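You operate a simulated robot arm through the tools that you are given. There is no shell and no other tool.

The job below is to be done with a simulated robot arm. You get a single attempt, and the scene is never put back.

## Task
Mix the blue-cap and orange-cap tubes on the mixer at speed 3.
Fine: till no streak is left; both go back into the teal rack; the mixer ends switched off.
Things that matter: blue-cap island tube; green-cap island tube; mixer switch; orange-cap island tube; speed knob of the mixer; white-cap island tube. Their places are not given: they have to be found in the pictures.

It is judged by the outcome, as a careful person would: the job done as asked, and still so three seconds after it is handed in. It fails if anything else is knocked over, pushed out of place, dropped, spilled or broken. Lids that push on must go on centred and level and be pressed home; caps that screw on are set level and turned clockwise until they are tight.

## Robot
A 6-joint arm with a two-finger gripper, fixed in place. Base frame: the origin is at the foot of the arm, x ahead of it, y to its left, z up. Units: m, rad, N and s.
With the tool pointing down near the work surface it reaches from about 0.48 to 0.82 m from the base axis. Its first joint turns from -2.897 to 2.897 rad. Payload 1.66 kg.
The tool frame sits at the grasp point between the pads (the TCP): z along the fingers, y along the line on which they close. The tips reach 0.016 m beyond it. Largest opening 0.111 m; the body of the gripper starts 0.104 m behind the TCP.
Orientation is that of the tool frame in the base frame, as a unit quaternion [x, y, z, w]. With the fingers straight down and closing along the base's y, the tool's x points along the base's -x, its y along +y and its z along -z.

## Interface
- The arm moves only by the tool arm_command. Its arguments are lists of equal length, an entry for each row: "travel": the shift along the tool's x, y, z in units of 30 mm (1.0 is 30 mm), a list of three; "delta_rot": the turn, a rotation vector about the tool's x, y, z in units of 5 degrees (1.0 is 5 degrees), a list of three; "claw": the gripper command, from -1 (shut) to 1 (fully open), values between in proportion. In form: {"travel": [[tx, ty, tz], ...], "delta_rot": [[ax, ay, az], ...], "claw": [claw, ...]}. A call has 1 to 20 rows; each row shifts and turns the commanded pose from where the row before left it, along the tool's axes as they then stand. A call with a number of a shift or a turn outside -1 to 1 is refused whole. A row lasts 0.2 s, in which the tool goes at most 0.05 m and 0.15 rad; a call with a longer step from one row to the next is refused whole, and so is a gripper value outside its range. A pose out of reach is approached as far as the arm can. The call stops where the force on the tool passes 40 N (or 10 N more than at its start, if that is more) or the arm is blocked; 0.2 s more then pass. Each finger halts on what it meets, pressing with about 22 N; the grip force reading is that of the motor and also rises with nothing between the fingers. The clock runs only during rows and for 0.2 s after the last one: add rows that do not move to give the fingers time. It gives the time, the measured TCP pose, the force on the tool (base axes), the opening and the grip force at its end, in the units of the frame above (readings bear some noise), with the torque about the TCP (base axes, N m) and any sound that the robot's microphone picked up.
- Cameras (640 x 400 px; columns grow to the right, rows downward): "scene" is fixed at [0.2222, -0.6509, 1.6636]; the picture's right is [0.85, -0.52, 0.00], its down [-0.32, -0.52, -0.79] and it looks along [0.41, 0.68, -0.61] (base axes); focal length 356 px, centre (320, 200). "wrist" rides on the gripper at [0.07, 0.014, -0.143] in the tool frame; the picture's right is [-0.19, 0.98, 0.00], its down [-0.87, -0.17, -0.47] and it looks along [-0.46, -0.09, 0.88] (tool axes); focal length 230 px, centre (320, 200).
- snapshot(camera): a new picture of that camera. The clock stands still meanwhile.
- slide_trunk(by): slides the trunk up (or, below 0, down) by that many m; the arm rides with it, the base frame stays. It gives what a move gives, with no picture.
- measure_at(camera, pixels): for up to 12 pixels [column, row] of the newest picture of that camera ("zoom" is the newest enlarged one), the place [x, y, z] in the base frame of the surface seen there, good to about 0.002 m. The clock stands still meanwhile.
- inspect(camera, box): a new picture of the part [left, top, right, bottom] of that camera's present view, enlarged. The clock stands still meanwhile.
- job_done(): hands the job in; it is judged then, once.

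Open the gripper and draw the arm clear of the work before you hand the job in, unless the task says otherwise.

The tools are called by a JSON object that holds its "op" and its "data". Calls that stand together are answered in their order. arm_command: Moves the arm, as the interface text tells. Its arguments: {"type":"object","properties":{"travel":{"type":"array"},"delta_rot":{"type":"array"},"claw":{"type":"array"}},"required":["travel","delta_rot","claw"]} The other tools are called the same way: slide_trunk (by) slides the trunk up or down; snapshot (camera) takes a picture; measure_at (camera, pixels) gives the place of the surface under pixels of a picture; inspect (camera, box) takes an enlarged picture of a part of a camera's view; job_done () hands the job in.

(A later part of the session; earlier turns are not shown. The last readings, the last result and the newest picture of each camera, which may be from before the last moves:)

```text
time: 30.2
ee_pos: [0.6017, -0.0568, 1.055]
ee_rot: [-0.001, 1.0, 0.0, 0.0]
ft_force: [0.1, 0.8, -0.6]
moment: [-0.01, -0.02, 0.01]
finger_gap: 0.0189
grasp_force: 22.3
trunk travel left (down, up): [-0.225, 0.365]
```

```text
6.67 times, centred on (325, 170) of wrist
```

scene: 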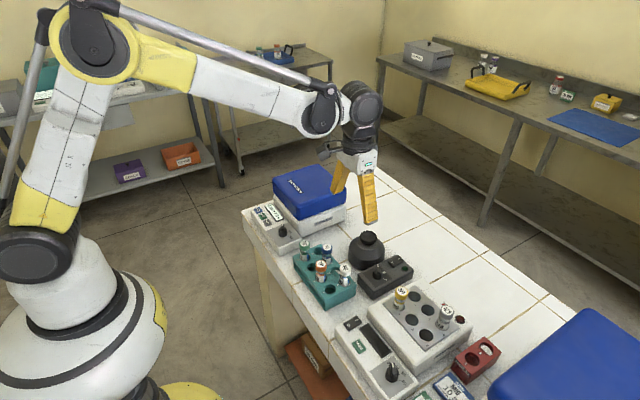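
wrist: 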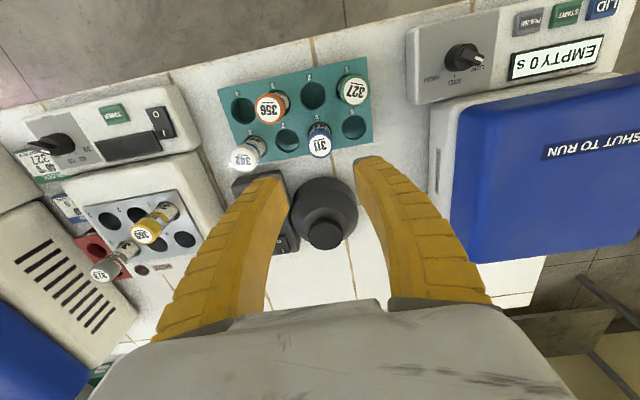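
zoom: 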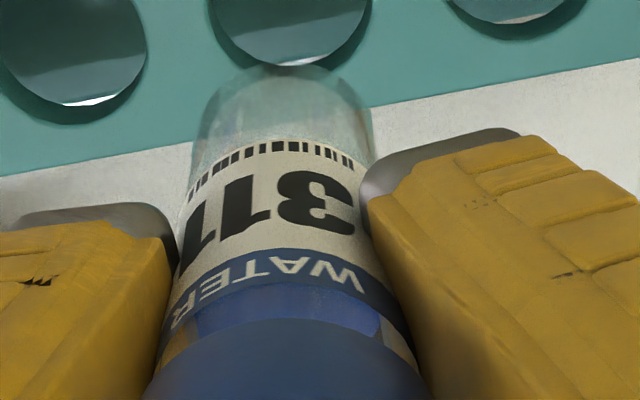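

I mis-aimed; the tube bottom is at scene (329,233). Zooming there.

{"op": "inspect", "data": {"camera": "scene", "box": [308, 205, 348, 245]}}

```text
10.00 times, centred on (328, 225) of scene
```

zoom: 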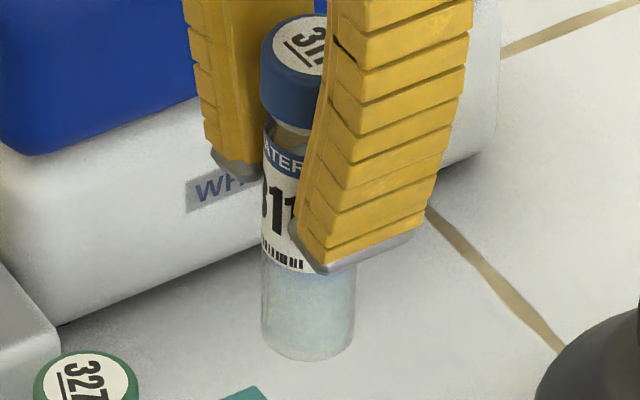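

The liquid in the lower tube looks cloudy/teal. I measure the tube bottom and cup rim for the approach.

{"op": "measure_at", "data": {"camera": "zoom", "pixels": [[308, 352], [300, 340], [308, 300], [285, 235], [300, 320], [330, 330]]}}

{"op": "measure_at", "data": {"camera": "wrist", "pixels": [[318, 162], [310, 222], [330, 222]]}}

{"op": "inspect", "data": {"camera": "scene", "box": [350, 222, 386, 252]}}

{"op": "measure_at", "data": {"camera": "zoom", "pixels": [[320, 200], [270, 195], [370, 195], [320, 160], [320, 240], [200, 200], [430, 200], [315, 110], [325, 290]]}}

```text
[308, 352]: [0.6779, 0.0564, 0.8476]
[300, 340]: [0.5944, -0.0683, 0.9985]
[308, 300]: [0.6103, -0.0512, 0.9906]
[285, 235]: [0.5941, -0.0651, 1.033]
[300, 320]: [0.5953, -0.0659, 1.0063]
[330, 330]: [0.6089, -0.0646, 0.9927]
```

```text
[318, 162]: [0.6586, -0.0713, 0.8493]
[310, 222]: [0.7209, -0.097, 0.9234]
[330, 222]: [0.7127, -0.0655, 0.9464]
```

```text
13.33 times, centred on (368, 237) of scene
```

zoom: 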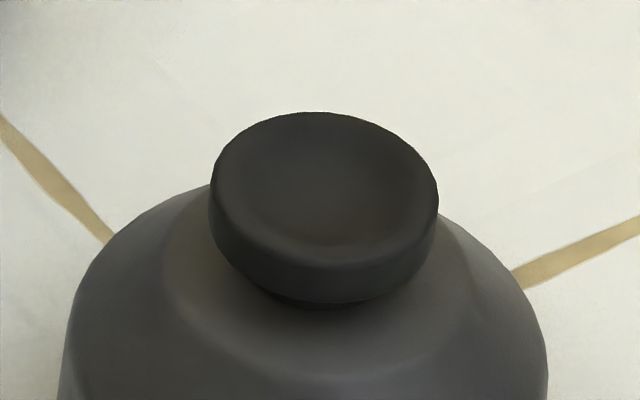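

```text
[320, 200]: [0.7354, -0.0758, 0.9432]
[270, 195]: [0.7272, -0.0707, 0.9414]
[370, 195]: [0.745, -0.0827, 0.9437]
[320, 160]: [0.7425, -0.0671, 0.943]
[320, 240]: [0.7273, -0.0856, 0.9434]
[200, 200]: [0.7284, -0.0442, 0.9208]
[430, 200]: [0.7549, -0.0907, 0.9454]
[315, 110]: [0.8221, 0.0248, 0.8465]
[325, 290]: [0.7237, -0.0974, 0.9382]
```

Cup centre ≈ (0.733,-0.0757), surface 0.943; tube bottom is 65 mm below TCP. I carry the tube over the cup at the current height.

{"op": "arm_command", "data": {"travel": [[-0.5, -0.08, 0], [-0.8, -0.12, 0], [-0.8, -0.12, 0], [-0.8, -0.12, 0], [-0.8, -0.12, 0], [-0.65, -0.07, 0], [0, 0, 0], [0, 0, 0]], "delta_rot": [[0, 0, 0], [0, 0, 0], [0, 0, 0], [0, 0, 0], [0, 0, 0], [0, 0, 0], [0, 0, 0], [0, 0, 0]], "claw": [-1, -1, -1, -1, -1, -1, -1, -1]}}

{"op": "inspect", "data": {"camera": "scene", "box": [335, 185, 405, 265]}}

{"op": "snapshot", "data": {"camera": "wrist"}}

```text
time: 32.0
ee_pos: [0.7317, -0.0758, 1.0575]
ee_rot: [0.001, 1.0, 0.0, 0.0]
ft_force: [0.4, -0.7, 0.4]
moment: [-0.02, 0.0, -0.01]
finger_gap: 0.0182
grasp_force: 21.9
trunk travel left (down, up): [-0.225, 0.365]
```

```text
5.00 times, centred on (370, 225) of scene
```

zoom: 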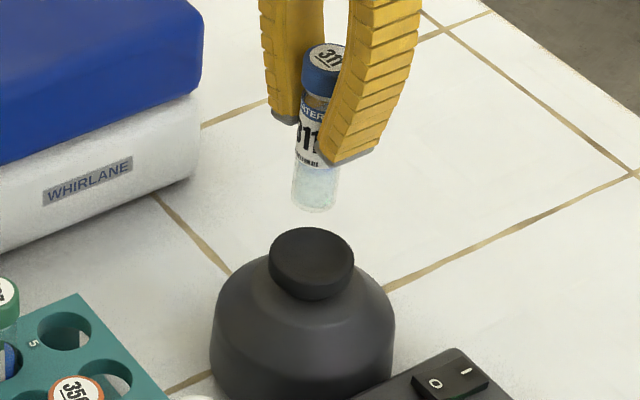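

```text
taken
```

wrist: 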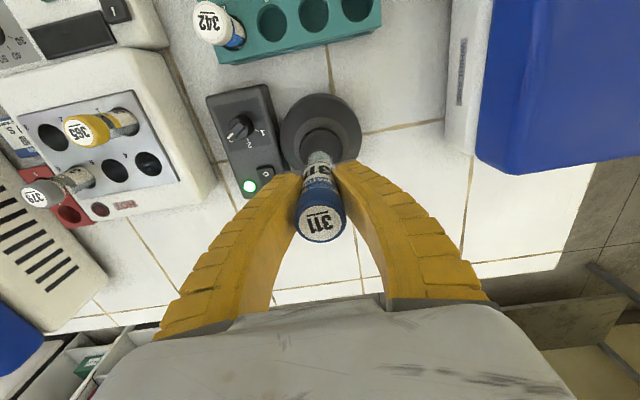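

The tube is above the cup. I zoom tightly on the liquid before mixing for reference.

{"op": "inspect", "data": {"camera": "scene", "box": [357, 205, 381, 235]}}

{"op": "inspect", "data": {"camera": "wrist", "box": [295, 120, 345, 165]}}

```text
13.33 times, centred on (369, 220) of scene
```

zoom: 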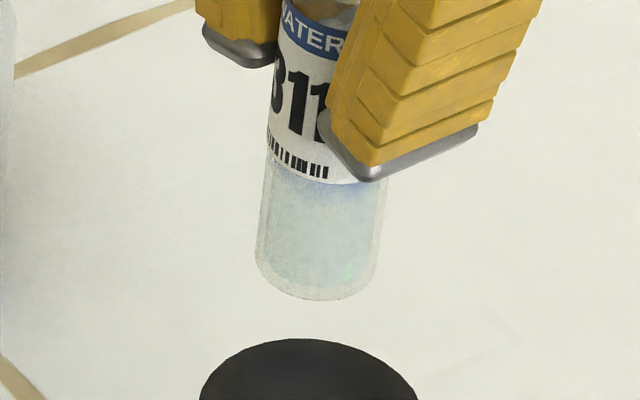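

```text
8.89 times, centred on (320, 142) of wrist
```

zoom: 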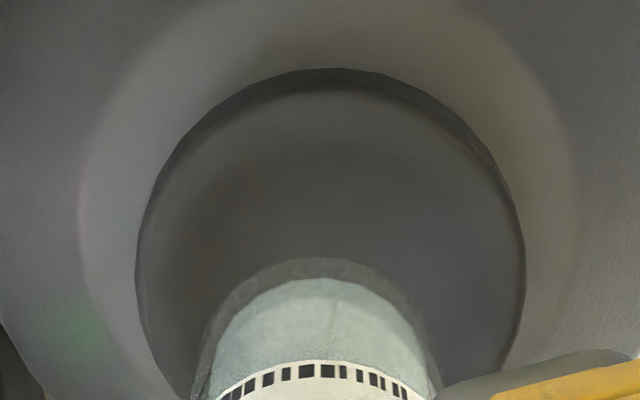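

Before mixing there is a bluish tint at the upper right of the liquid (zoom (330,190)). I descend 39 mm, leaving the bottom ~8 mm above the cup.

{"op": "arm_command", "data": {"travel": [[0, 0, 0.5], [0, 0, 0.5], [0, 0, 0.3], [0, 0, 0], [0, 0, 0]], "delta_rot": [[0, 0, 0], [0, 0, 0], [0, 0, 0], [0, 0, 0], [0, 0, 0]], "claw": [-1, -1, -1, -1, -1]}}

{"op": "inspect", "data": {"camera": "scene", "box": [345, 205, 395, 255]}}

```text
time: 33.2
ee_pos: [0.7334, -0.0774, 1.0194]
ee_rot: [0.0, 1.0, 0.0, -0.001]
ft_force: [0.1, -0.1, -1.1]
moment: [0.01, 0.02, 0.0]
finger_gap: 0.018
grasp_force: 21.7
trunk travel left (down, up): [-0.225, 0.365]
```

```text
8.00 times, centred on (370, 230) of scene
```

zoom: 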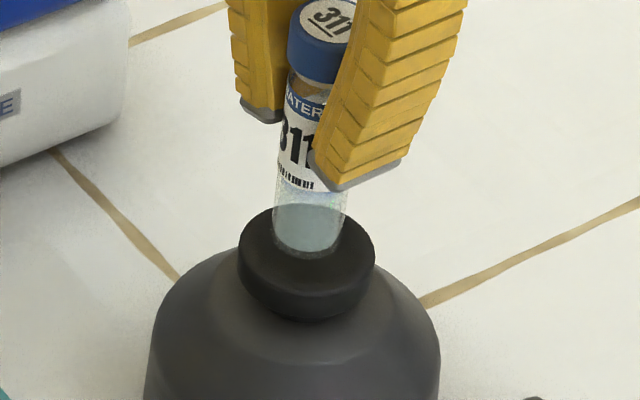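

The tube is centred over the cup. I lower in small steps (3,3,1.5,1.5 mm) and read the force.

{"op": "arm_command", "data": {"travel": [[0, 0, 0.1], [0, 0, 0.1], [0, 0, 0.05], [0, 0, 0.05], [0, 0, 0]], "delta_rot": [[0, 0, 0], [0, 0, 0], [0, 0, 0], [0, 0, 0], [0, 0, 0]], "claw": [-1, -1, -1, -1, -1]}}

```text
time: 34.4
ee_pos: [0.7334, -0.0773, 1.0099]
ee_rot: [-0.001, 1.0, 0.0, 0.0]
ft_force: [0.4, -0.1, -0.8]
moment: [-0.03, -0.04, -0.02]
finger_gap: 0.0183
grasp_force: 22.1
trunk travel left (down, up): [-0.225, 0.365]
```

No contact yet at TCP z 1.010. I continue in 1 mm steps.

{"op": "arm_command", "data": {"travel": [[0, 0, 0.033], [0, 0, 0.033], [0, 0, 0]], "delta_rot": [[0, 0, 0], [0, 0, 0], [0, 0, 0]], "claw": [-1, -1, -1]}}

{"op": "inspect", "data": {"camera": "scene", "box": [345, 205, 395, 255]}}

```text
time: 35.2
ee_pos: [0.7332, -0.0758, 1.0071]
ee_rot: [0.0, 1.0, 0.0, 0.0]
ft_force: [-0.4, -0.4, 1.0]
moment: [-0.04, 0.02, 0.02]
finger_gap: 0.0181
grasp_force: 22.0
trunk travel left (down, up): [-0.225, 0.365]
```

```text
8.00 times, centred on (370, 230) of scene
```

zoom: 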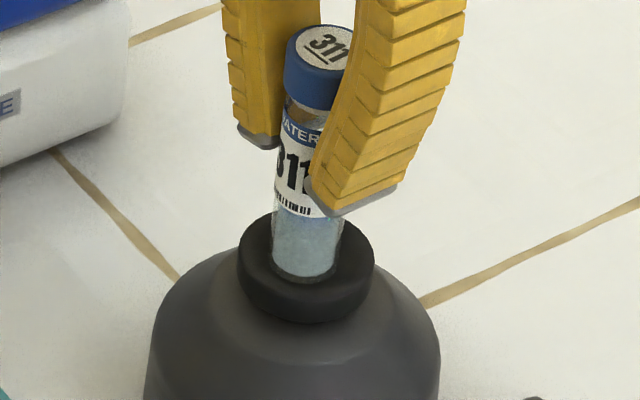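

Nearly touching (force ~1 N). I lower another 2 mm in 1 mm steps.

{"op": "arm_command", "data": {"travel": [[0, 0, 0.033], [0, 0, 0.033], [0, 0, 0], [0, 0, 0]], "delta_rot": [[0, 0, 0], [0, 0, 0], [0, 0, 0], [0, 0, 0]], "claw": [-1, -1, -1, -1]}}

{"op": "inspect", "data": {"camera": "scene", "box": [345, 205, 395, 255]}}

```text
time: 36.2
ee_pos: [0.7321, -0.0774, 1.0056]
ee_rot: [0.0, 1.0, 0.001, 0.0]
ft_force: [2.1, -0.6, 1.6]
moment: [-0.05, -0.15, -0.01]
finger_gap: 0.0183
grasp_force: 22.1
trunk travel left (down, up): [-0.225, 0.365]
```

```text
8.00 times, centred on (370, 230) of scene
```

zoom: 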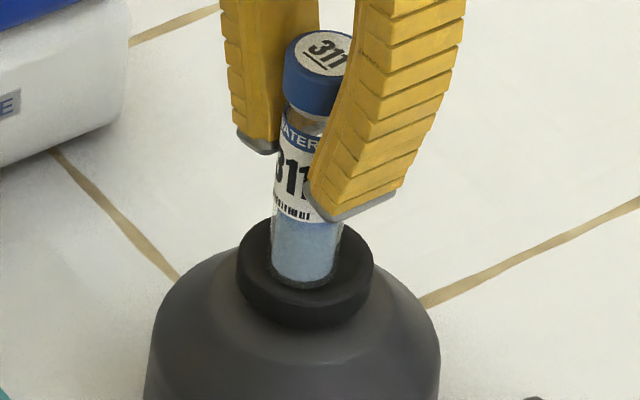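

Contact made and the liquid is turning blue — the mixing has started. I press 1 mm more and hold 2 s.

{"op": "arm_command", "data": {"travel": [[0, 0, 0.033], [0, 0, 0], [0, 0, 0], [0, 0, 0], [0, 0, 0], [0, 0, 0], [0, 0, 0], [0, 0, 0], [0, 0, 0], [0, 0, 0]], "delta_rot": [[0, 0, 0], [0, 0, 0], [0, 0, 0], [0, 0, 0], [0, 0, 0], [0, 0, 0], [0, 0, 0], [0, 0, 0], [0, 0, 0], [0, 0, 0]], "claw": [-1, -1, -1, -1, -1, -1, -1, -1, -1, -1]}}

{"op": "inspect", "data": {"camera": "scene", "box": [345, 205, 395, 255]}}

{"op": "inspect", "data": {"camera": "scene", "box": [355, 222, 385, 246]}}

```text
time: 38.4
ee_pos: [0.7325, -0.0777, 1.0047]
ee_rot: [0.001, 1.0, 0.0, 0.0]
ft_force: [-0.3, 0.5, 3.5]
moment: [-0.02, -0.03, -0.04]
finger_gap: 0.0183
grasp_force: 22.9
trunk travel left (down, up): [-0.225, 0.365]
```

```text
8.00 times, centred on (370, 230) of scene
```

zoom: 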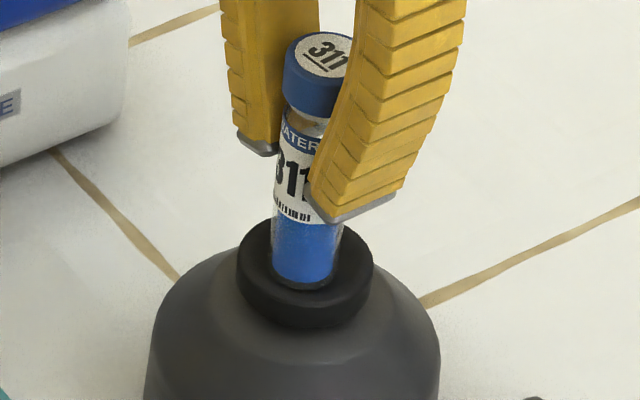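

```text
16.00 times, centred on (370, 234) of scene
```

zoom: 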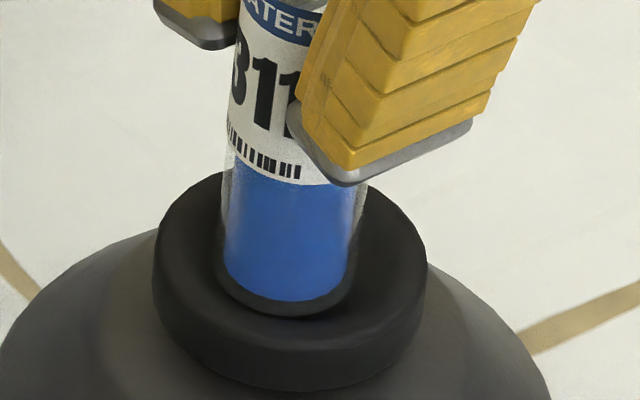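

The liquid is now strongly blue. I hold another 4 s and compare the colour for evenness.

{"op": "arm_command", "data": {"travel": [[0, 0, 0], [0, 0, 0], [0, 0, 0], [0, 0, 0], [0, 0, 0], [0, 0, 0], [0, 0, 0], [0, 0, 0], [0, 0, 0], [0, 0, 0], [0, 0, 0], [0, 0, 0], [0, 0, 0], [0, 0, 0], [0, 0, 0], [0, 0, 0], [0, 0, 0], [0, 0, 0], [0, 0, 0], [0, 0, 0]], "delta_rot": [[0, 0, 0], [0, 0, 0], [0, 0, 0], [0, 0, 0], [0, 0, 0], [0, 0, 0], [0, 0, 0], [0, 0, 0], [0, 0, 0], [0, 0, 0], [0, 0, 0], [0, 0, 0], [0, 0, 0], [0, 0, 0], [0, 0, 0], [0, 0, 0], [0, 0, 0], [0, 0, 0], [0, 0, 0], [0, 0, 0]], "claw": [-1, -1, -1, -1, -1, -1, -1, -1, -1, -1, -1, -1, -1, -1, -1, -1, -1, -1, -1, -1]}}

{"op": "inspect", "data": {"camera": "scene", "box": [355, 222, 385, 246]}}

{"op": "inspect", "data": {"camera": "wrist", "box": [280, 120, 360, 240]}}

```text
time: 42.6
ee_pos: [0.7339, -0.0779, 1.0049]
ee_rot: [0.0, 1.0, 0.0, -0.001]
ft_force: [1.3, -0.6, 1.7]
moment: [-0.03, 0.01, -0.05]
finger_gap: 0.0182
grasp_force: 22.0
trunk travel left (down, up): [-0.225, 0.365]
```

```text
16.00 times, centred on (370, 234) of scene
```

zoom: 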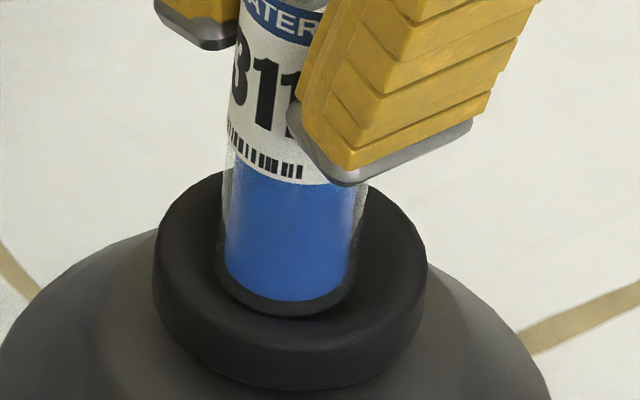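

```text
3.33 times, centred on (320, 180) of wrist
```

zoom: 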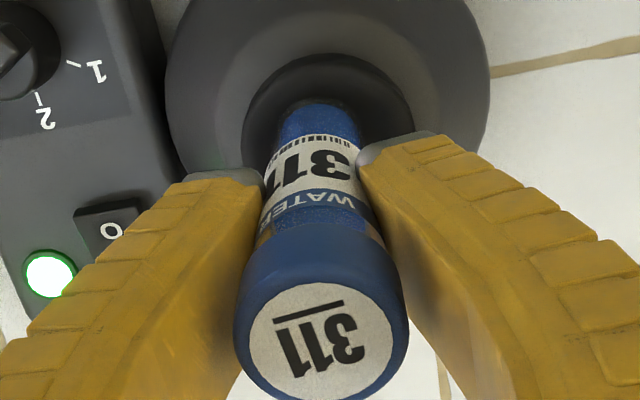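

Blue now looks even at both bottom and neck. I hold 3 s more for certainty and compare once again.

{"op": "arm_command", "data": {"travel": [[0, 0, 0.01], [0, 0, 0], [0, 0, 0], [0, 0, 0], [0, 0, 0], [0, 0, 0], [0, 0, 0], [0, 0, 0], [0, 0, 0], [0, 0, 0], [0, 0, 0], [0, 0, 0], [0, 0, 0], [0, 0, 0], [0, 0, 0]], "delta_rot": [[0, 0, 0], [0, 0, 0], [0, 0, 0], [0, 0, 0], [0, 0, 0], [0, 0, 0], [0, 0, 0], [0, 0, 0], [0, 0, 0], [0, 0, 0], [0, 0, 0], [0, 0, 0], [0, 0, 0], [0, 0, 0], [0, 0, 0]], "claw": [-1, -1, -1, -1, -1, -1, -1, -1, -1, -1, -1, -1, -1, -1, -1]}}

{"op": "inspect", "data": {"camera": "scene", "box": [355, 222, 385, 246]}}

{"op": "inspect", "data": {"camera": "wrist", "box": [280, 140, 360, 200]}}

```text
time: 45.8
ee_pos: [0.7322, -0.077, 1.0047]
ee_rot: [0.0, 1.0, 0.0, 0.0]
ft_force: [-0.9, 1.2, 3.6]
moment: [0.02, -0.01, -0.03]
finger_gap: 0.0185
grasp_force: 21.4
trunk travel left (down, up): [-0.225, 0.365]
```

```text
16.00 times, centred on (370, 234) of scene
```

zoom: 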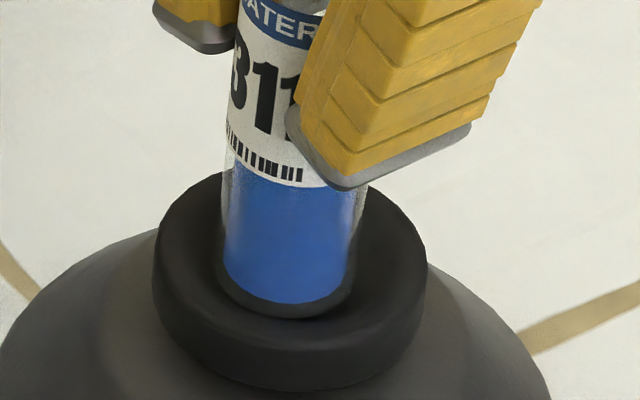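

```text
6.67 times, centred on (320, 170) of wrist
```

zoom: 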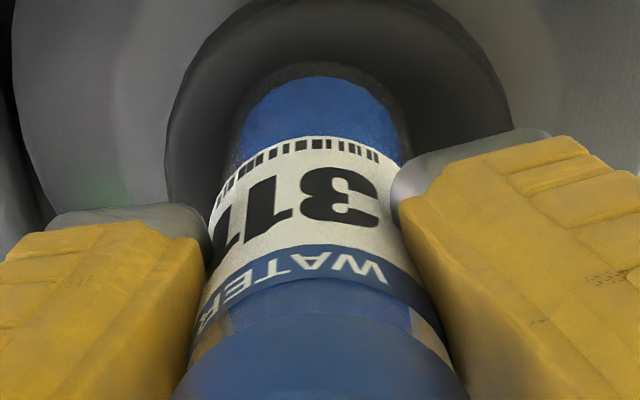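

Even blue, unchanged between the last pictures: no streak left in the blue tube. I lift it off the cup by 60 mm and check it.

{"op": "arm_command", "data": {"travel": [[0, 0, -0.2], [0, 0, -0.4], [0, 0, -0.6], [0, 0, -0.5], [0, 0, 0], [0, 0, 0]], "delta_rot": [[0, 0, 0], [0, 0, 0], [0, 0, 0], [0, 0, 0], [0, 0, 0], [0, 0, 0]], "claw": [-1, -1, -1, -1, -1, -1]}}

{"op": "inspect", "data": {"camera": "scene", "box": [355, 205, 385, 235]}}

{"op": "inspect", "data": {"camera": "scene", "box": [280, 180, 420, 310]}}

```text
time: 47.2
ee_pos: [0.7314, -0.0773, 1.0548]
ee_rot: [0.0, 1.0, 0.0, 0.0]
ft_force: [-0.2, 0.4, -0.1]
moment: [-0.01, -0.01, 0.01]
finger_gap: 0.0179
grasp_force: 22.2
trunk travel left (down, up): [-0.225, 0.365]
```

```text
13.33 times, centred on (370, 220) of scene
```

zoom: 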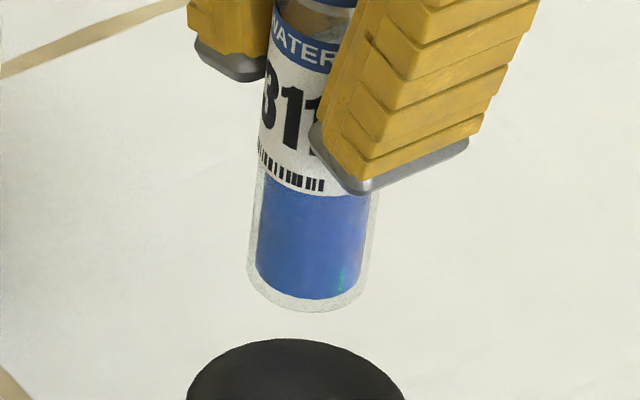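

```text
3.08 times, centred on (350, 245) of scene
```

zoom: 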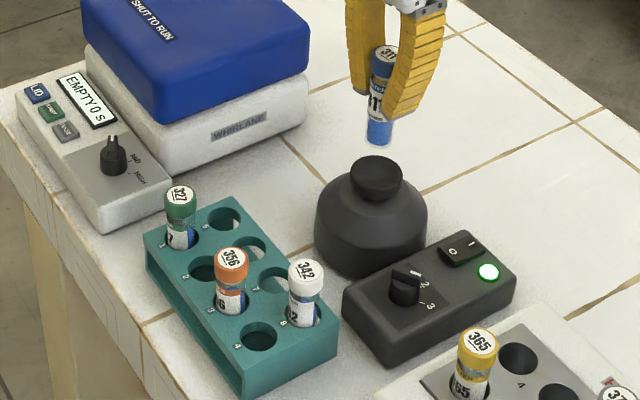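

The tube is uniformly blue and hangs upright. I carry it back by the exact reverse lateral move to above slot 6.

{"op": "arm_command", "data": {"travel": [[0.65, 0.07, 0], [0.8, 0.12, 0], [0.8, 0.12, 0], [0.8, 0.12, 0], [0.8, 0.12, 0], [0.5, 0.08, 0], [0, 0, 0], [0, 0, 0]], "delta_rot": [[0, 0, 0], [0, 0, 0], [0, 0, 0], [0, 0, 0], [0, 0, 0], [0, 0, 0], [0, 0, 0], [0, 0, 0]], "claw": [-1, -1, -1, -1, -1, -1, -1, -1]}}

{"op": "snapshot", "data": {"camera": "wrist"}}

{"op": "inspect", "data": {"camera": "scene", "box": [290, 190, 370, 290]}}

```text
time: 49.0
ee_pos: [0.6026, -0.0591, 1.054]
ee_rot: [0.0, 1.0, 0.0, 0.0]
ft_force: [-0.4, -0.1, -0.4]
moment: [0.0, 0.04, 0.02]
finger_gap: 0.0183
grasp_force: 22.3
trunk travel left (down, up): [-0.225, 0.365]
```

```text
taken
```

wrist: 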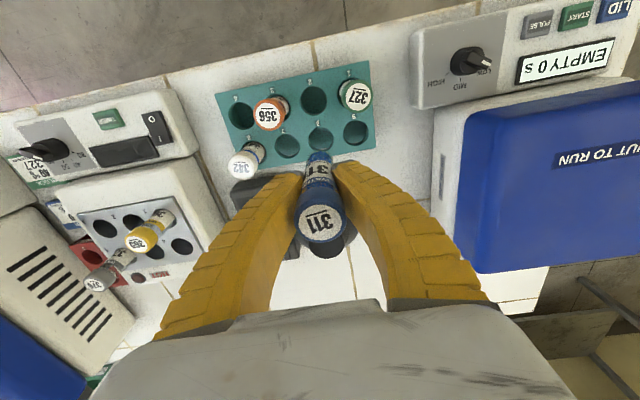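

```text
4.00 times, centred on (330, 240) of scene
```

zoom: 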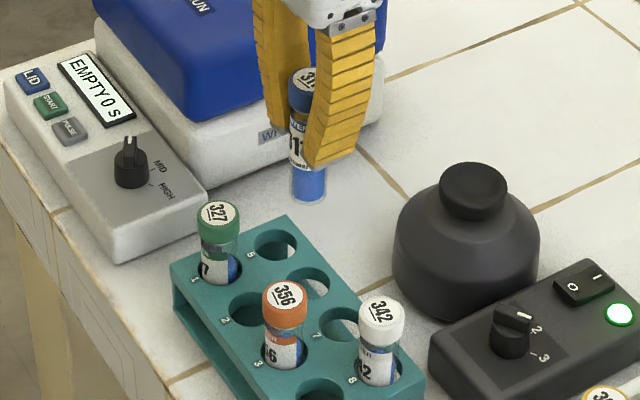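

Tube is over slot 6 (TCP (0.6026,-0.0591)), clearance ±6 mm. I lower it to within ~1 cm of the bottom.

{"op": "arm_command", "data": {"travel": [[0, 0, 0.7], [0, 0, 0.8], [0, 0, 0.6], [0, 0, 0.5], [0, 0, 0.5], [0, 0, 0.5], [0, 0, 0.5], [0, 0, 0]], "delta_rot": [[0, 0, 0], [0, 0, 0], [0, 0, 0], [0, 0, 0], [0, 0, 0], [0, 0, 0], [0, 0, 0], [0, 0, 0]], "claw": [-1, -1, -1, -1, -1, -1, -1, -1]}}

{"op": "inspect", "data": {"camera": "wrist", "box": [220, 100, 420, 240]}}

{"op": "inspect", "data": {"camera": "scene", "box": [290, 210, 370, 290]}}

```text
time: 50.8
ee_pos: [0.6026, -0.0581, 0.9319]
ee_rot: [0.001, 1.0, 0.0, -0.001]
ft_force: [0.9, -0.8, -2.9]
moment: [0.01, -0.05, -0.01]
finger_gap: 0.0181
grasp_force: 22.6
trunk travel left (down, up): [-0.225, 0.365]
```

```text
2.86 times, centred on (320, 170) of wrist
```

zoom: 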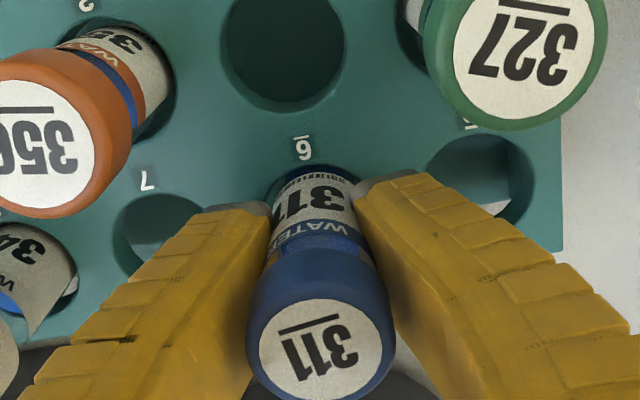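

```text
5.00 times, centred on (330, 250) of scene
```

zoom: 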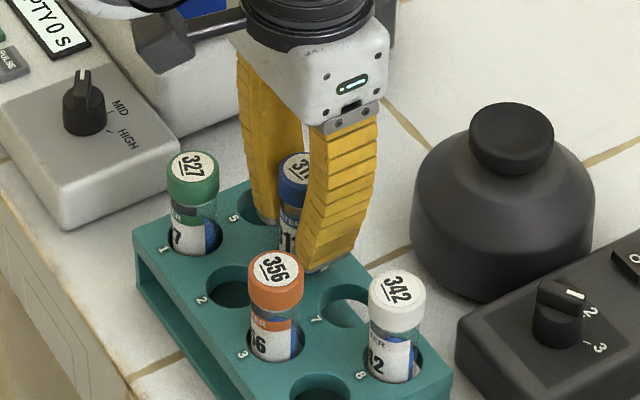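

The tube is inside slot 6. I continue down 12 mm in small steps, watching for contact.

{"op": "arm_command", "data": {"travel": [[0, 0, 0.15], [0, 0, 0.1], [0, 0, 0.07], [0, 0, 0.05], [0, 0, 0]], "delta_rot": [[0, 0, 0], [0, 0, 0], [0, 0, 0], [0, 0, 0], [0, 0, 0]], "claw": [-1, -1, -1, -1, -1]}}

```text
time: 52.0
ee_pos: [0.602, -0.0587, 0.9212]
ee_rot: [0.0, 1.0, 0.0, 0.0]
ft_force: [1.7, 0.8, -0.4]
moment: [0.04, -0.12, 0.0]
finger_gap: 0.0179
grasp_force: 22.3
trunk travel left (down, up): [-0.225, 0.365]
```

No contact force yet at TCP z 0.921. I go on in 1 mm steps.

{"op": "arm_command", "data": {"travel": [[0, 0, 0.04], [0, 0, 0.033], [0, 0, 0.033], [0, 0, 0]], "delta_rot": [[0, 0, 0], [0, 0, 0], [0, 0, 0], [0, 0, 0]], "claw": [-1, -1, -1, -1]}}

```text
time: 53.0
ee_pos: [0.6008, -0.0592, 0.92]
ee_rot: [0.0, 1.0, 0.0, 0.0]
ft_force: [1.1, 2.3, 15.4]
moment: [0.07, -0.11, 0.01]
finger_gap: 0.0194
grasp_force: 22.0
trunk travel left (down, up): [-0.225, 0.365]
```

The tube is seated on the rack floor (15 N). I ease up 2 mm and open the claw to 0.05.

{"op": "arm_command", "data": {"travel": [[0, 0, -0.07], [0, 0, 0], [0, 0, 0], [0, 0, 0], [0, 0, 0]], "delta_rot": [[0, 0, 0], [0, 0, 0], [0, 0, 0], [0, 0, 0], [0, 0, 0]], "claw": [-1, -0.55, -0.3, -0.1, -0.1]}}

{"op": "inspect", "data": {"camera": "wrist", "box": [220, 100, 420, 240]}}

{"op": "inspect", "data": {"camera": "scene", "box": [290, 210, 370, 290]}}

```text
time: 54.2
ee_pos: [0.6018, -0.0588, 0.9192]
ee_rot: [0.0, 1.0, 0.001, 0.001]
ft_force: [-0.3, 0.1, 0.3]
moment: [0.0, 0.04, 0.01]
finger_gap: 0.052
grasp_force: 1.6
trunk travel left (down, up): [-0.225, 0.365]
```

```text
2.86 times, centred on (320, 170) of wrist
```

zoom: 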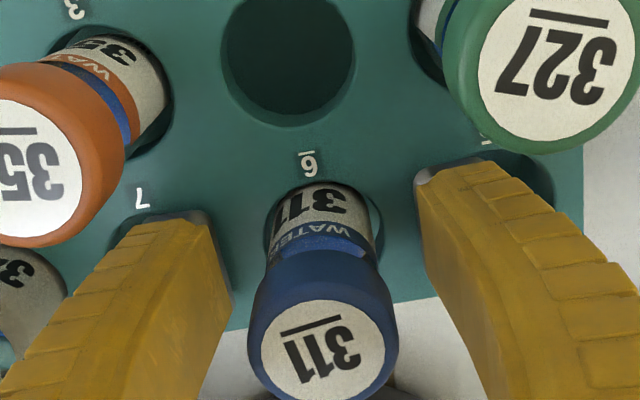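

```text
5.00 times, centred on (330, 250) of scene
```

zoom: 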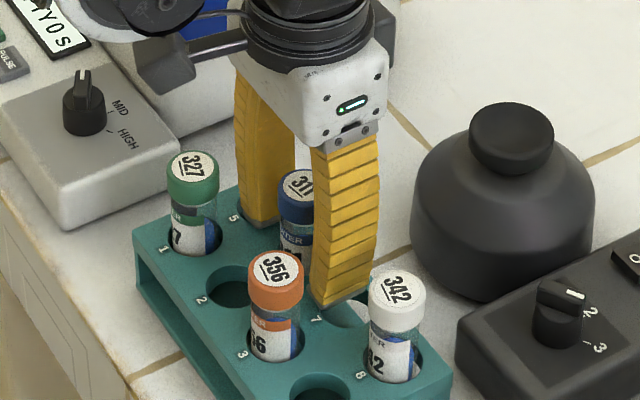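

Blue tube stands upright in slot 6. I rise straight up 145 mm and move over the orange tube near (0.5576,-0.102).

{"op": "arm_command", "data": {"travel": [[0, 0, -0.6], [0, 0, -0.9], [0, 0, -0.9], [0, 0, -0.9], [0, 0, -0.9], [0, 0, -0.6], [0.75, -0.72, 0], [0.72, -0.72, 0], [0, 0, 0]], "delta_rot": [[0, 0, 0], [0, 0, 0], [0, 0, 0], [0, 0, 0], [0, 0, 0], [0, 0, 0], [0, 0, 0], [0, 0, 0], [0, 0, 0]], "claw": [-0.1, -0.1, -0.1, -0.1, -0.1, -0.1, -0.1, -0.1, -0.1]}}

{"op": "snapshot", "data": {"camera": "wrist"}}

{"op": "inspect", "data": {"camera": "wrist", "box": [240, 100, 400, 220]}}

```text
time: 56.2
ee_pos: [0.5559, -0.1002, 1.0649]
ee_rot: [0.0, 1.0, 0.0, 0.0]
ft_force: [0.0, -0.2, -0.1]
moment: [0.01, 0.01, 0.02]
finger_gap: 0.0524
grasp_force: 2.1
trunk travel left (down, up): [-0.225, 0.365]
```

```text
taken
```

wrist: 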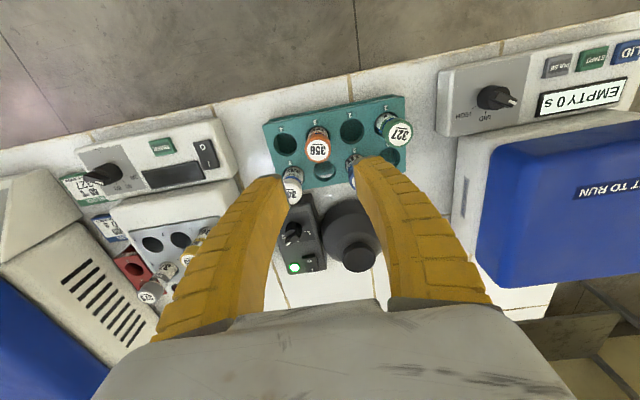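

```text
3.33 times, centred on (320, 160) of wrist
```

zoom: 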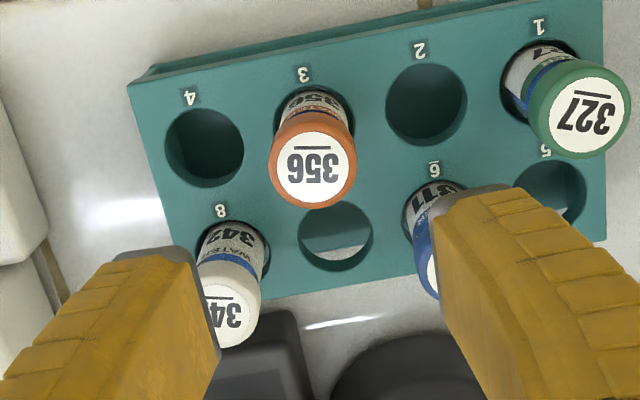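

Orange cap at zoom (313,168). I measure its edges for the true axis.

{"op": "measure_at", "data": {"camera": "zoom", "pixels": [[315, 168], [275, 170], [353, 166], [315, 204], [313, 134], [230, 310], [590, 110], [185, 148], [430, 105], [302, 85]]}}

```text
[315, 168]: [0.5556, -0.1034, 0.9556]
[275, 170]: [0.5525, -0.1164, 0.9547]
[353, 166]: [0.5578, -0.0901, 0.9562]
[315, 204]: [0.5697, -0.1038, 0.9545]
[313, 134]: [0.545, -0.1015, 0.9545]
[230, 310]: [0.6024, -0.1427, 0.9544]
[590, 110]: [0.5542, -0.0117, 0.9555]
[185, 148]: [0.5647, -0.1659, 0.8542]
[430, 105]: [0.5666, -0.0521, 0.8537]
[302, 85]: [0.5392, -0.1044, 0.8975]
```

Orange axis ≈ (0.557,-0.103). I align (+1.5 mm x, -2.5 mm y) and descend to TCP z≈0.920.

{"op": "arm_command", "data": {"travel": [[-0.05, -0.08, 0], [0, 0, 1], [0, 0, 1], [0, 0, 1], [0, 0, 1], [0, 0, 0.8], [0, 0, 0]], "delta_rot": [[0, 0, 0], [0, 0, 0], [0, 0, 0], [0, 0, 0], [0, 0, 0], [0, 0, 0], [0, 0, 0]], "claw": [-0.1, -0.1, -0.1, -0.1, -0.1, -0.1, -0.1]}}

{"op": "inspect", "data": {"camera": "wrist", "box": [220, 100, 420, 240]}}

{"op": "inspect", "data": {"camera": "scene", "box": [290, 220, 370, 310]}}

```text
time: 57.8
ee_pos: [0.5584, -0.103, 0.9219]
ee_rot: [0.0, 1.0, 0.0, 0.0]
ft_force: [-0.2, -0.7, 0.1]
moment: [0.01, -0.01, -0.03]
finger_gap: 0.052
grasp_force: 1.6
trunk travel left (down, up): [-0.225, 0.365]
```

```text
2.86 times, centred on (320, 170) of wrist
```

zoom: 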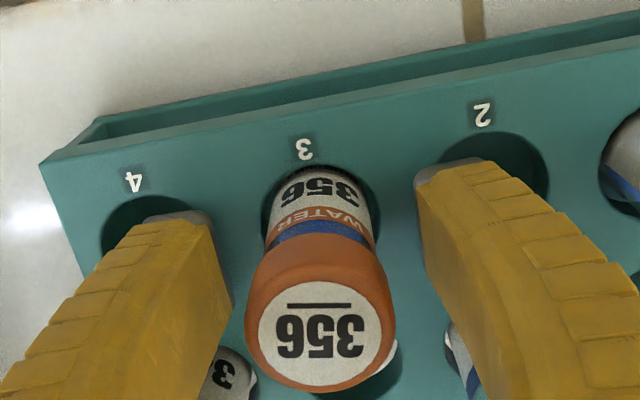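

```text
4.44 times, centred on (330, 265) of scene
```

zoom: 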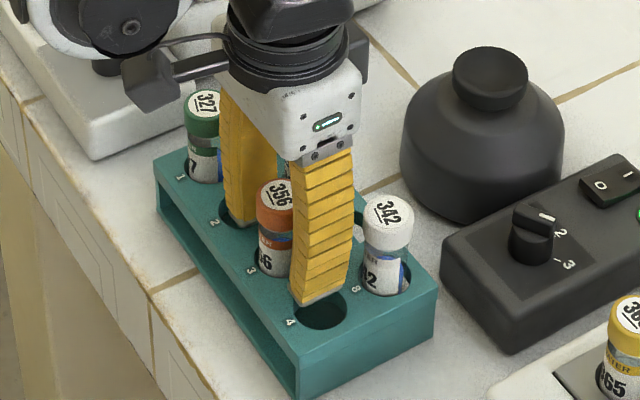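

The orange tube is centred between fingers with neighbours clear. I close and lift it in steps.

{"op": "arm_command", "data": {"travel": [[0, 0, 0], [0, 0, 0], [0, 0, 0], [0, 0, 0]], "delta_rot": [[0, 0, 0], [0, 0, 0], [0, 0, 0], [0, 0, 0]], "claw": [-0.45, -1, -1, -1]}}

{"op": "arm_command", "data": {"travel": [[0, 0, -0.2], [0, 0, -0.4], [0, 0, -0.6], [0, 0, -0.8], [0, 0, -0.8], [0, 0, -0.9], [0, 0, -0.9], [0, 0, 0]], "delta_rot": [[0, 0, 0], [0, 0, 0], [0, 0, 0], [0, 0, 0], [0, 0, 0], [0, 0, 0], [0, 0, 0], [0, 0, 0]], "claw": [-1, -1, -1, -1, -1, -1, -1, -1]}}

{"op": "inspect", "data": {"camera": "scene", "box": [280, 190, 400, 300]}}

{"op": "snapshot", "data": {"camera": "wrist"}}

```text
time: 58.8
ee_pos: [0.5588, -0.1034, 0.9218]
ee_rot: [0.001, 1.0, 0.0, 0.0]
ft_force: [-1.0, -0.1, 2.5]
moment: [-0.06, 0.13, -0.02]
finger_gap: 0.0211
grasp_force: 22.0
trunk travel left (down, up): [-0.225, 0.365]
```

```text
time: 60.6
ee_pos: [0.5604, -0.1024, 1.0597]
ee_rot: [0.0, 1.0, 0.0, 0.0]
ft_force: [0.7, 0.2, -0.2]
moment: [0.0, 0.0, 0.01]
finger_gap: 0.0184
grasp_force: 22.5
trunk travel left (down, up): [-0.225, 0.365]
```

```text
3.64 times, centred on (340, 245) of scene
```

zoom: 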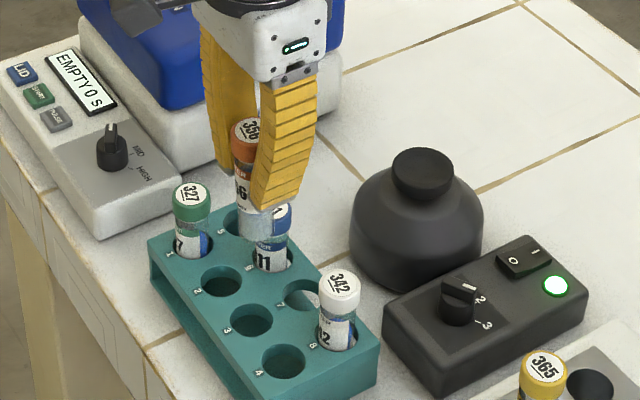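

```text
taken
```

wrist: 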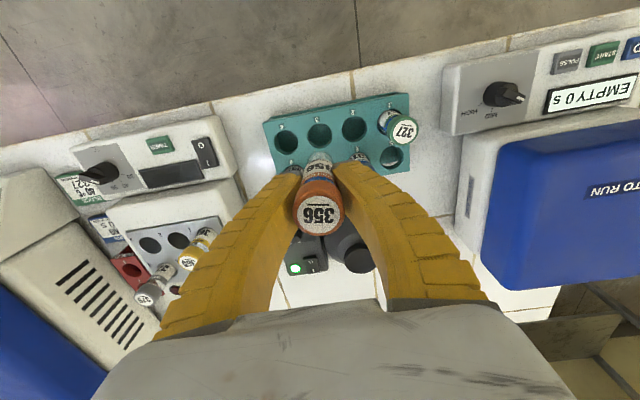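

Orange tube lifted cleanly. I carry it to above the cup (dx +174 mm, dy +26 mm) at this height.

{"op": "arm_command", "data": {"travel": [[-0.6, 0.1, 0], [-0.87, 0.13, 0], [-0.87, 0.13, 0], [-0.87, 0.13, 0], [-0.87, 0.13, 0], [-0.87, 0.13, 0], [-0.87, 0.13, 0], [0, 0, 0], [0, 0, 0]], "delta_rot": [[0, 0, 0], [0, 0, 0], [0, 0, 0], [0, 0, 0], [0, 0, 0], [0, 0, 0], [0, 0, 0], [0, 0, 0], [0, 0, 0]], "claw": [-1, -1, -1, -1, -1, -1, -1, -1, -1]}}

{"op": "inspect", "data": {"camera": "scene", "box": [345, 195, 395, 255]}}

{"op": "inspect", "data": {"camera": "wrist", "box": [280, 110, 360, 170]}}

```text
time: 62.6
ee_pos: [0.7349, -0.0763, 1.0593]
ee_rot: [-0.001, 1.0, 0.001, 0.001]
ft_force: [-0.7, -0.7, -1.0]
moment: [-0.02, 0.01, 0.0]
finger_gap: 0.0181
grasp_force: 21.7
trunk travel left (down, up): [-0.225, 0.365]
```

```text
6.67 times, centred on (370, 225) of scene
```

zoom: 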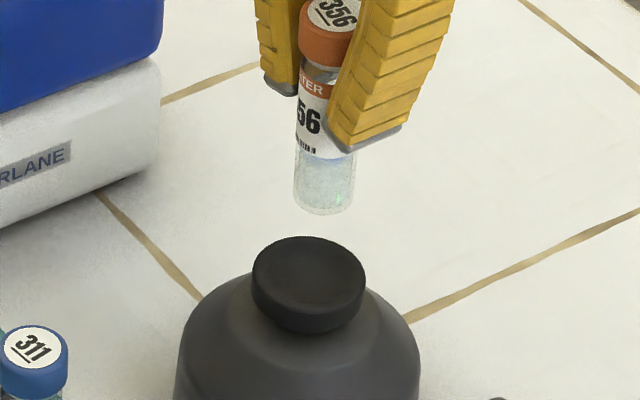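

```text
6.67 times, centred on (320, 140) of wrist
```

zoom: 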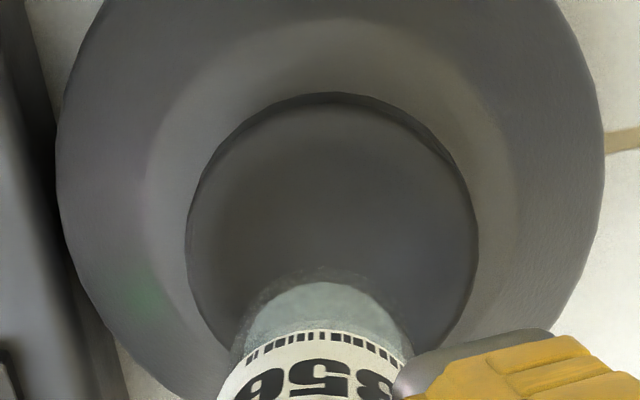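

The tube bottom (zoom (324,212)) is ~4 mm too far right of the cup centre (308,285) compared with the blue one. I shift -4 mm x, +1 mm y and lower 39 mm.

{"op": "arm_command", "data": {"travel": [[0.133, 0.04, 0], [0, 0, 0.5], [0, 0, 0.5], [0, 0, 0.35], [0, 0, 0], [0, 0, 0]], "delta_rot": [[0, 0, 0], [0, 0, 0], [0, 0, 0], [0, 0, 0], [0, 0, 0], [0, 0, 0]], "claw": [-1, -1, -1, -1, -1, -1]}}

{"op": "inspect", "data": {"camera": "scene", "box": [345, 205, 395, 255]}}

{"op": "inspect", "data": {"camera": "wrist", "box": [280, 110, 360, 170]}}

```text
time: 64.0
ee_pos: [0.7286, -0.0772, 1.0195]
ee_rot: [-0.001, 1.0, 0.0, 0.0]
ft_force: [-0.4, 0.7, 0.4]
moment: [-0.01, 0.01, -0.02]
finger_gap: 0.0176
grasp_force: 22.1
trunk travel left (down, up): [-0.225, 0.365]
```

```text
8.00 times, centred on (370, 230) of scene
```

zoom: 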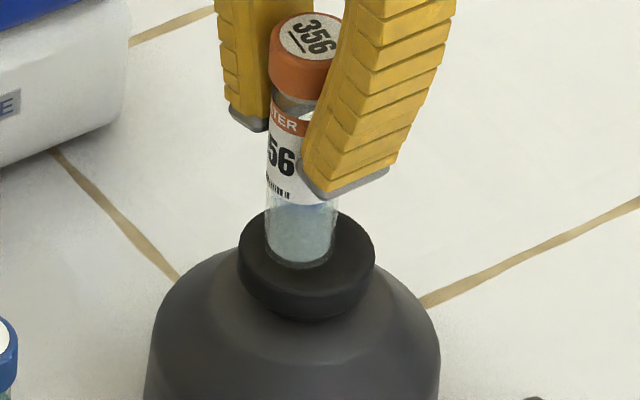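

```text
6.67 times, centred on (320, 140) of wrist
```

zoom: 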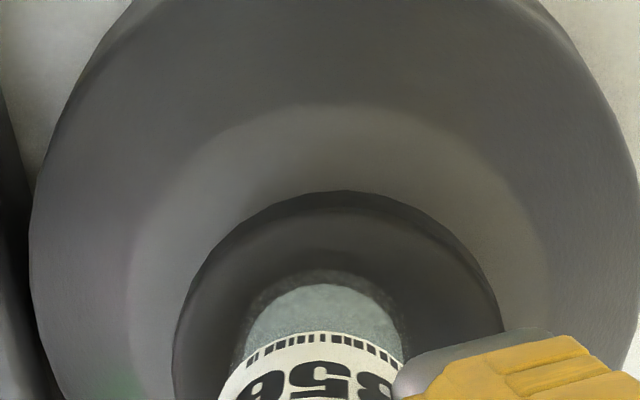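

Now it is ~2.5 mm left of centre in the scene view (300 vs 307). I correct +2.2 mm x, +0.5 mm y and lower 9 mm in small steps.

{"op": "arm_command", "data": {"travel": [[-0.073, 0.017, 0], [0, 0, 0.1], [0, 0, 0.1], [0, 0, 0.05], [0, 0, 0.05], [0, 0, 0]], "delta_rot": [[0, 0, 0], [0, 0, 0], [0, 0, 0], [0, 0, 0], [0, 0, 0], [0, 0, 0]], "claw": [-1, -1, -1, -1, -1, -1]}}

{"op": "inspect", "data": {"camera": "scene", "box": [345, 205, 395, 255]}}

```text
time: 65.4
ee_pos: [0.7315, -0.0768, 1.0088]
ee_rot: [-0.001, 1.0, 0.0, 0.001]
ft_force: [0.1, -0.1, 1.5]
moment: [0.0, -0.05, -0.01]
finger_gap: 0.0177
grasp_force: 21.8
trunk travel left (down, up): [-0.225, 0.365]
```

```text
8.00 times, centred on (370, 230) of scene
```

zoom: 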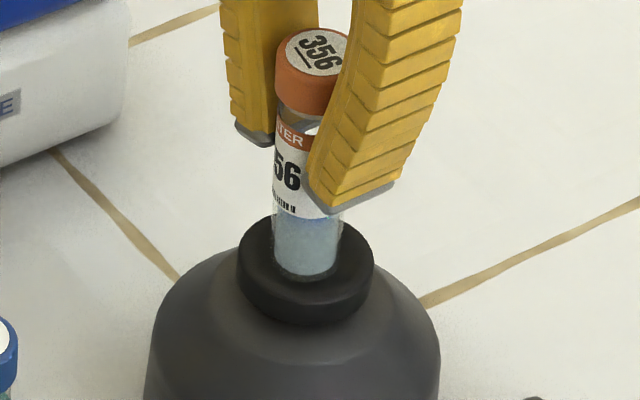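

Well centred now and slightly in contact (1.5 N). I lower 2 mm more in 1 mm steps and hold for 1 s.

{"op": "arm_command", "data": {"travel": [[0, 0, 0.033], [0, 0, 0.033], [0, 0, 0], [0, 0, 0], [0, 0, 0], [0, 0, 0], [0, 0, 0]], "delta_rot": [[0, 0, 0], [0, 0, 0], [0, 0, 0], [0, 0, 0], [0, 0, 0], [0, 0, 0], [0, 0, 0]], "claw": [-1, -1, -1, -1, -1, -1, -1]}}

{"op": "inspect", "data": {"camera": "scene", "box": [345, 205, 395, 255]}}

```text
time: 67.0
ee_pos: [0.7316, -0.076, 1.0074]
ee_rot: [-0.001, 1.0, 0.0, 0.0]
ft_force: [-1.1, 0.5, 4.4]
moment: [0.02, 0.05, -0.02]
finger_gap: 0.0177
grasp_force: 22.2
trunk travel left (down, up): [-0.225, 0.365]
```

```text
8.00 times, centred on (370, 230) of scene
```

zoom: 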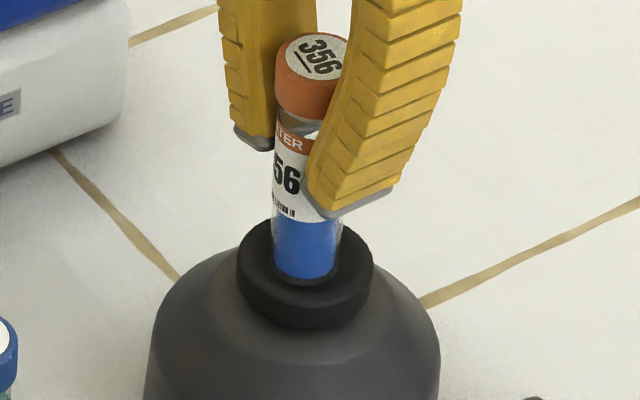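

The orange tube's liquid is turning even blue at 4.4 N. I hold 4 s more for full mixing, as with the blue one.

{"op": "arm_command", "data": {"travel": [[0, 0, 0], [0, 0, 0], [0, 0, 0], [0, 0, 0], [0, 0, 0], [0, 0, 0], [0, 0, 0], [0, 0, 0], [0, 0, 0], [0, 0, 0], [0, 0, 0], [0, 0, 0], [0, 0, 0], [0, 0, 0], [0, 0, 0], [0, 0, 0], [0, 0, 0], [0, 0, 0], [0, 0, 0], [0, 0, 0]], "delta_rot": [[0, 0, 0], [0, 0, 0], [0, 0, 0], [0, 0, 0], [0, 0, 0], [0, 0, 0], [0, 0, 0], [0, 0, 0], [0, 0, 0], [0, 0, 0], [0, 0, 0], [0, 0, 0], [0, 0, 0], [0, 0, 0], [0, 0, 0], [0, 0, 0], [0, 0, 0], [0, 0, 0], [0, 0, 0], [0, 0, 0]], "claw": [-1, -1, -1, -1, -1, -1, -1, -1, -1, -1, -1, -1, -1, -1, -1, -1, -1, -1, -1, -1]}}

{"op": "inspect", "data": {"camera": "scene", "box": [355, 222, 385, 246]}}

{"op": "inspect", "data": {"camera": "wrist", "box": [280, 140, 360, 200]}}

```text
time: 71.2
ee_pos: [0.7321, -0.0761, 1.0068]
ee_rot: [0.0, 1.0, 0.0, 0.0]
ft_force: [0.2, 1.3, 2.6]
moment: [0.01, -0.01, 0.01]
finger_gap: 0.0179
grasp_force: 22.0
trunk travel left (down, up): [-0.225, 0.365]
```

```text
16.00 times, centred on (370, 234) of scene
```

zoom: 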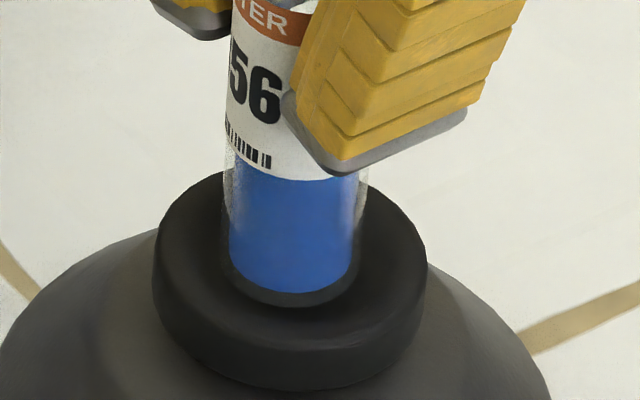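

```text
6.67 times, centred on (320, 170) of wrist
```

zoom: 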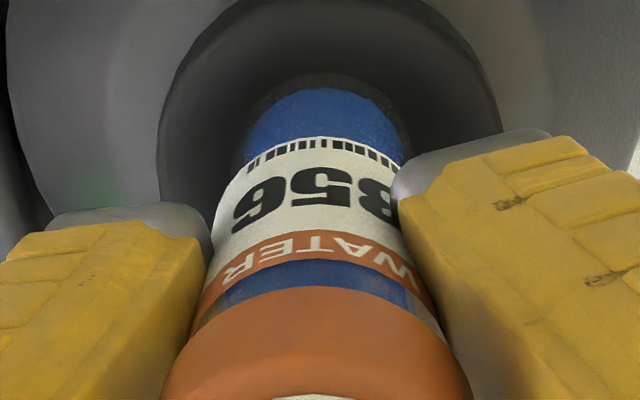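

Even blue at bottom and neck. I hold a further 3 s for margin, then lift 51 mm.

{"op": "arm_command", "data": {"travel": [[0, 0, 0], [0, 0, 0], [0, 0, 0], [0, 0, 0], [0, 0, 0], [0, 0, 0], [0, 0, 0], [0, 0, 0], [0, 0, 0], [0, 0, 0], [0, 0, 0], [0, 0, 0], [0, 0, 0], [0, 0, 0], [0, 0, -0.2], [0, 0, -0.4], [0, 0, -0.6], [0, 0, -0.5], [0, 0, 0], [0, 0, 0]], "delta_rot": [[0, 0, 0], [0, 0, 0], [0, 0, 0], [0, 0, 0], [0, 0, 0], [0, 0, 0], [0, 0, 0], [0, 0, 0], [0, 0, 0], [0, 0, 0], [0, 0, 0], [0, 0, 0], [0, 0, 0], [0, 0, 0], [0, 0, 0], [0, 0, 0], [0, 0, 0], [0, 0, 0], [0, 0, 0], [0, 0, 0]], "claw": [-1, -1, -1, -1, -1, -1, -1, -1, -1, -1, -1, -1, -1, -1, -1, -1, -1, -1, -1, -1]}}

{"op": "inspect", "data": {"camera": "scene", "box": [355, 205, 385, 235]}}

{"op": "inspect", "data": {"camera": "scene", "box": [280, 180, 420, 310]}}

```text
time: 75.4
ee_pos: [0.7321, -0.0759, 1.0578]
ee_rot: [0.0, 1.0, 0.0, -0.001]
ft_force: [0.0, 1.2, 0.1]
moment: [-0.03, 0.0, 0.04]
finger_gap: 0.0178
grasp_force: 22.0
trunk travel left (down, up): [-0.225, 0.365]
```

```text
13.33 times, centred on (370, 220) of scene
```

zoom: 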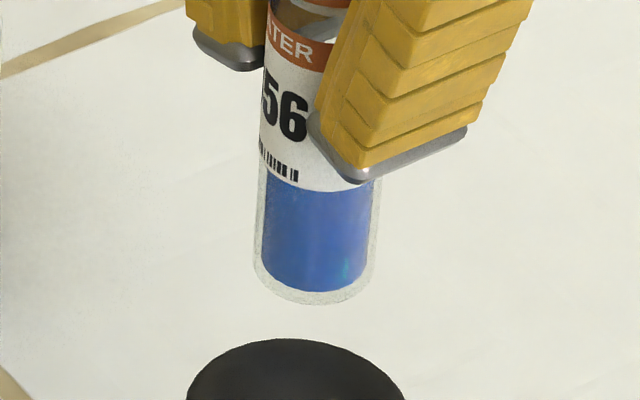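

```text
3.08 times, centred on (350, 245) of scene
```

zoom: 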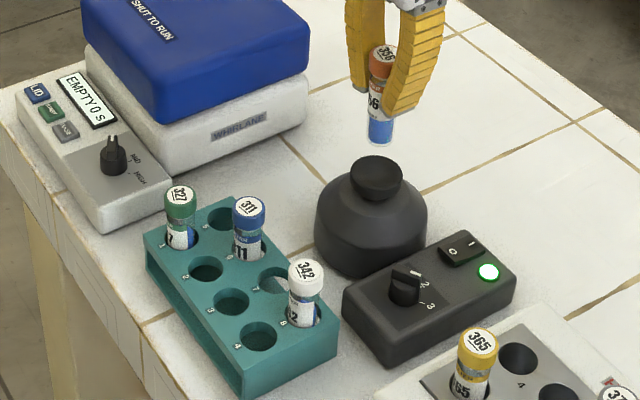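

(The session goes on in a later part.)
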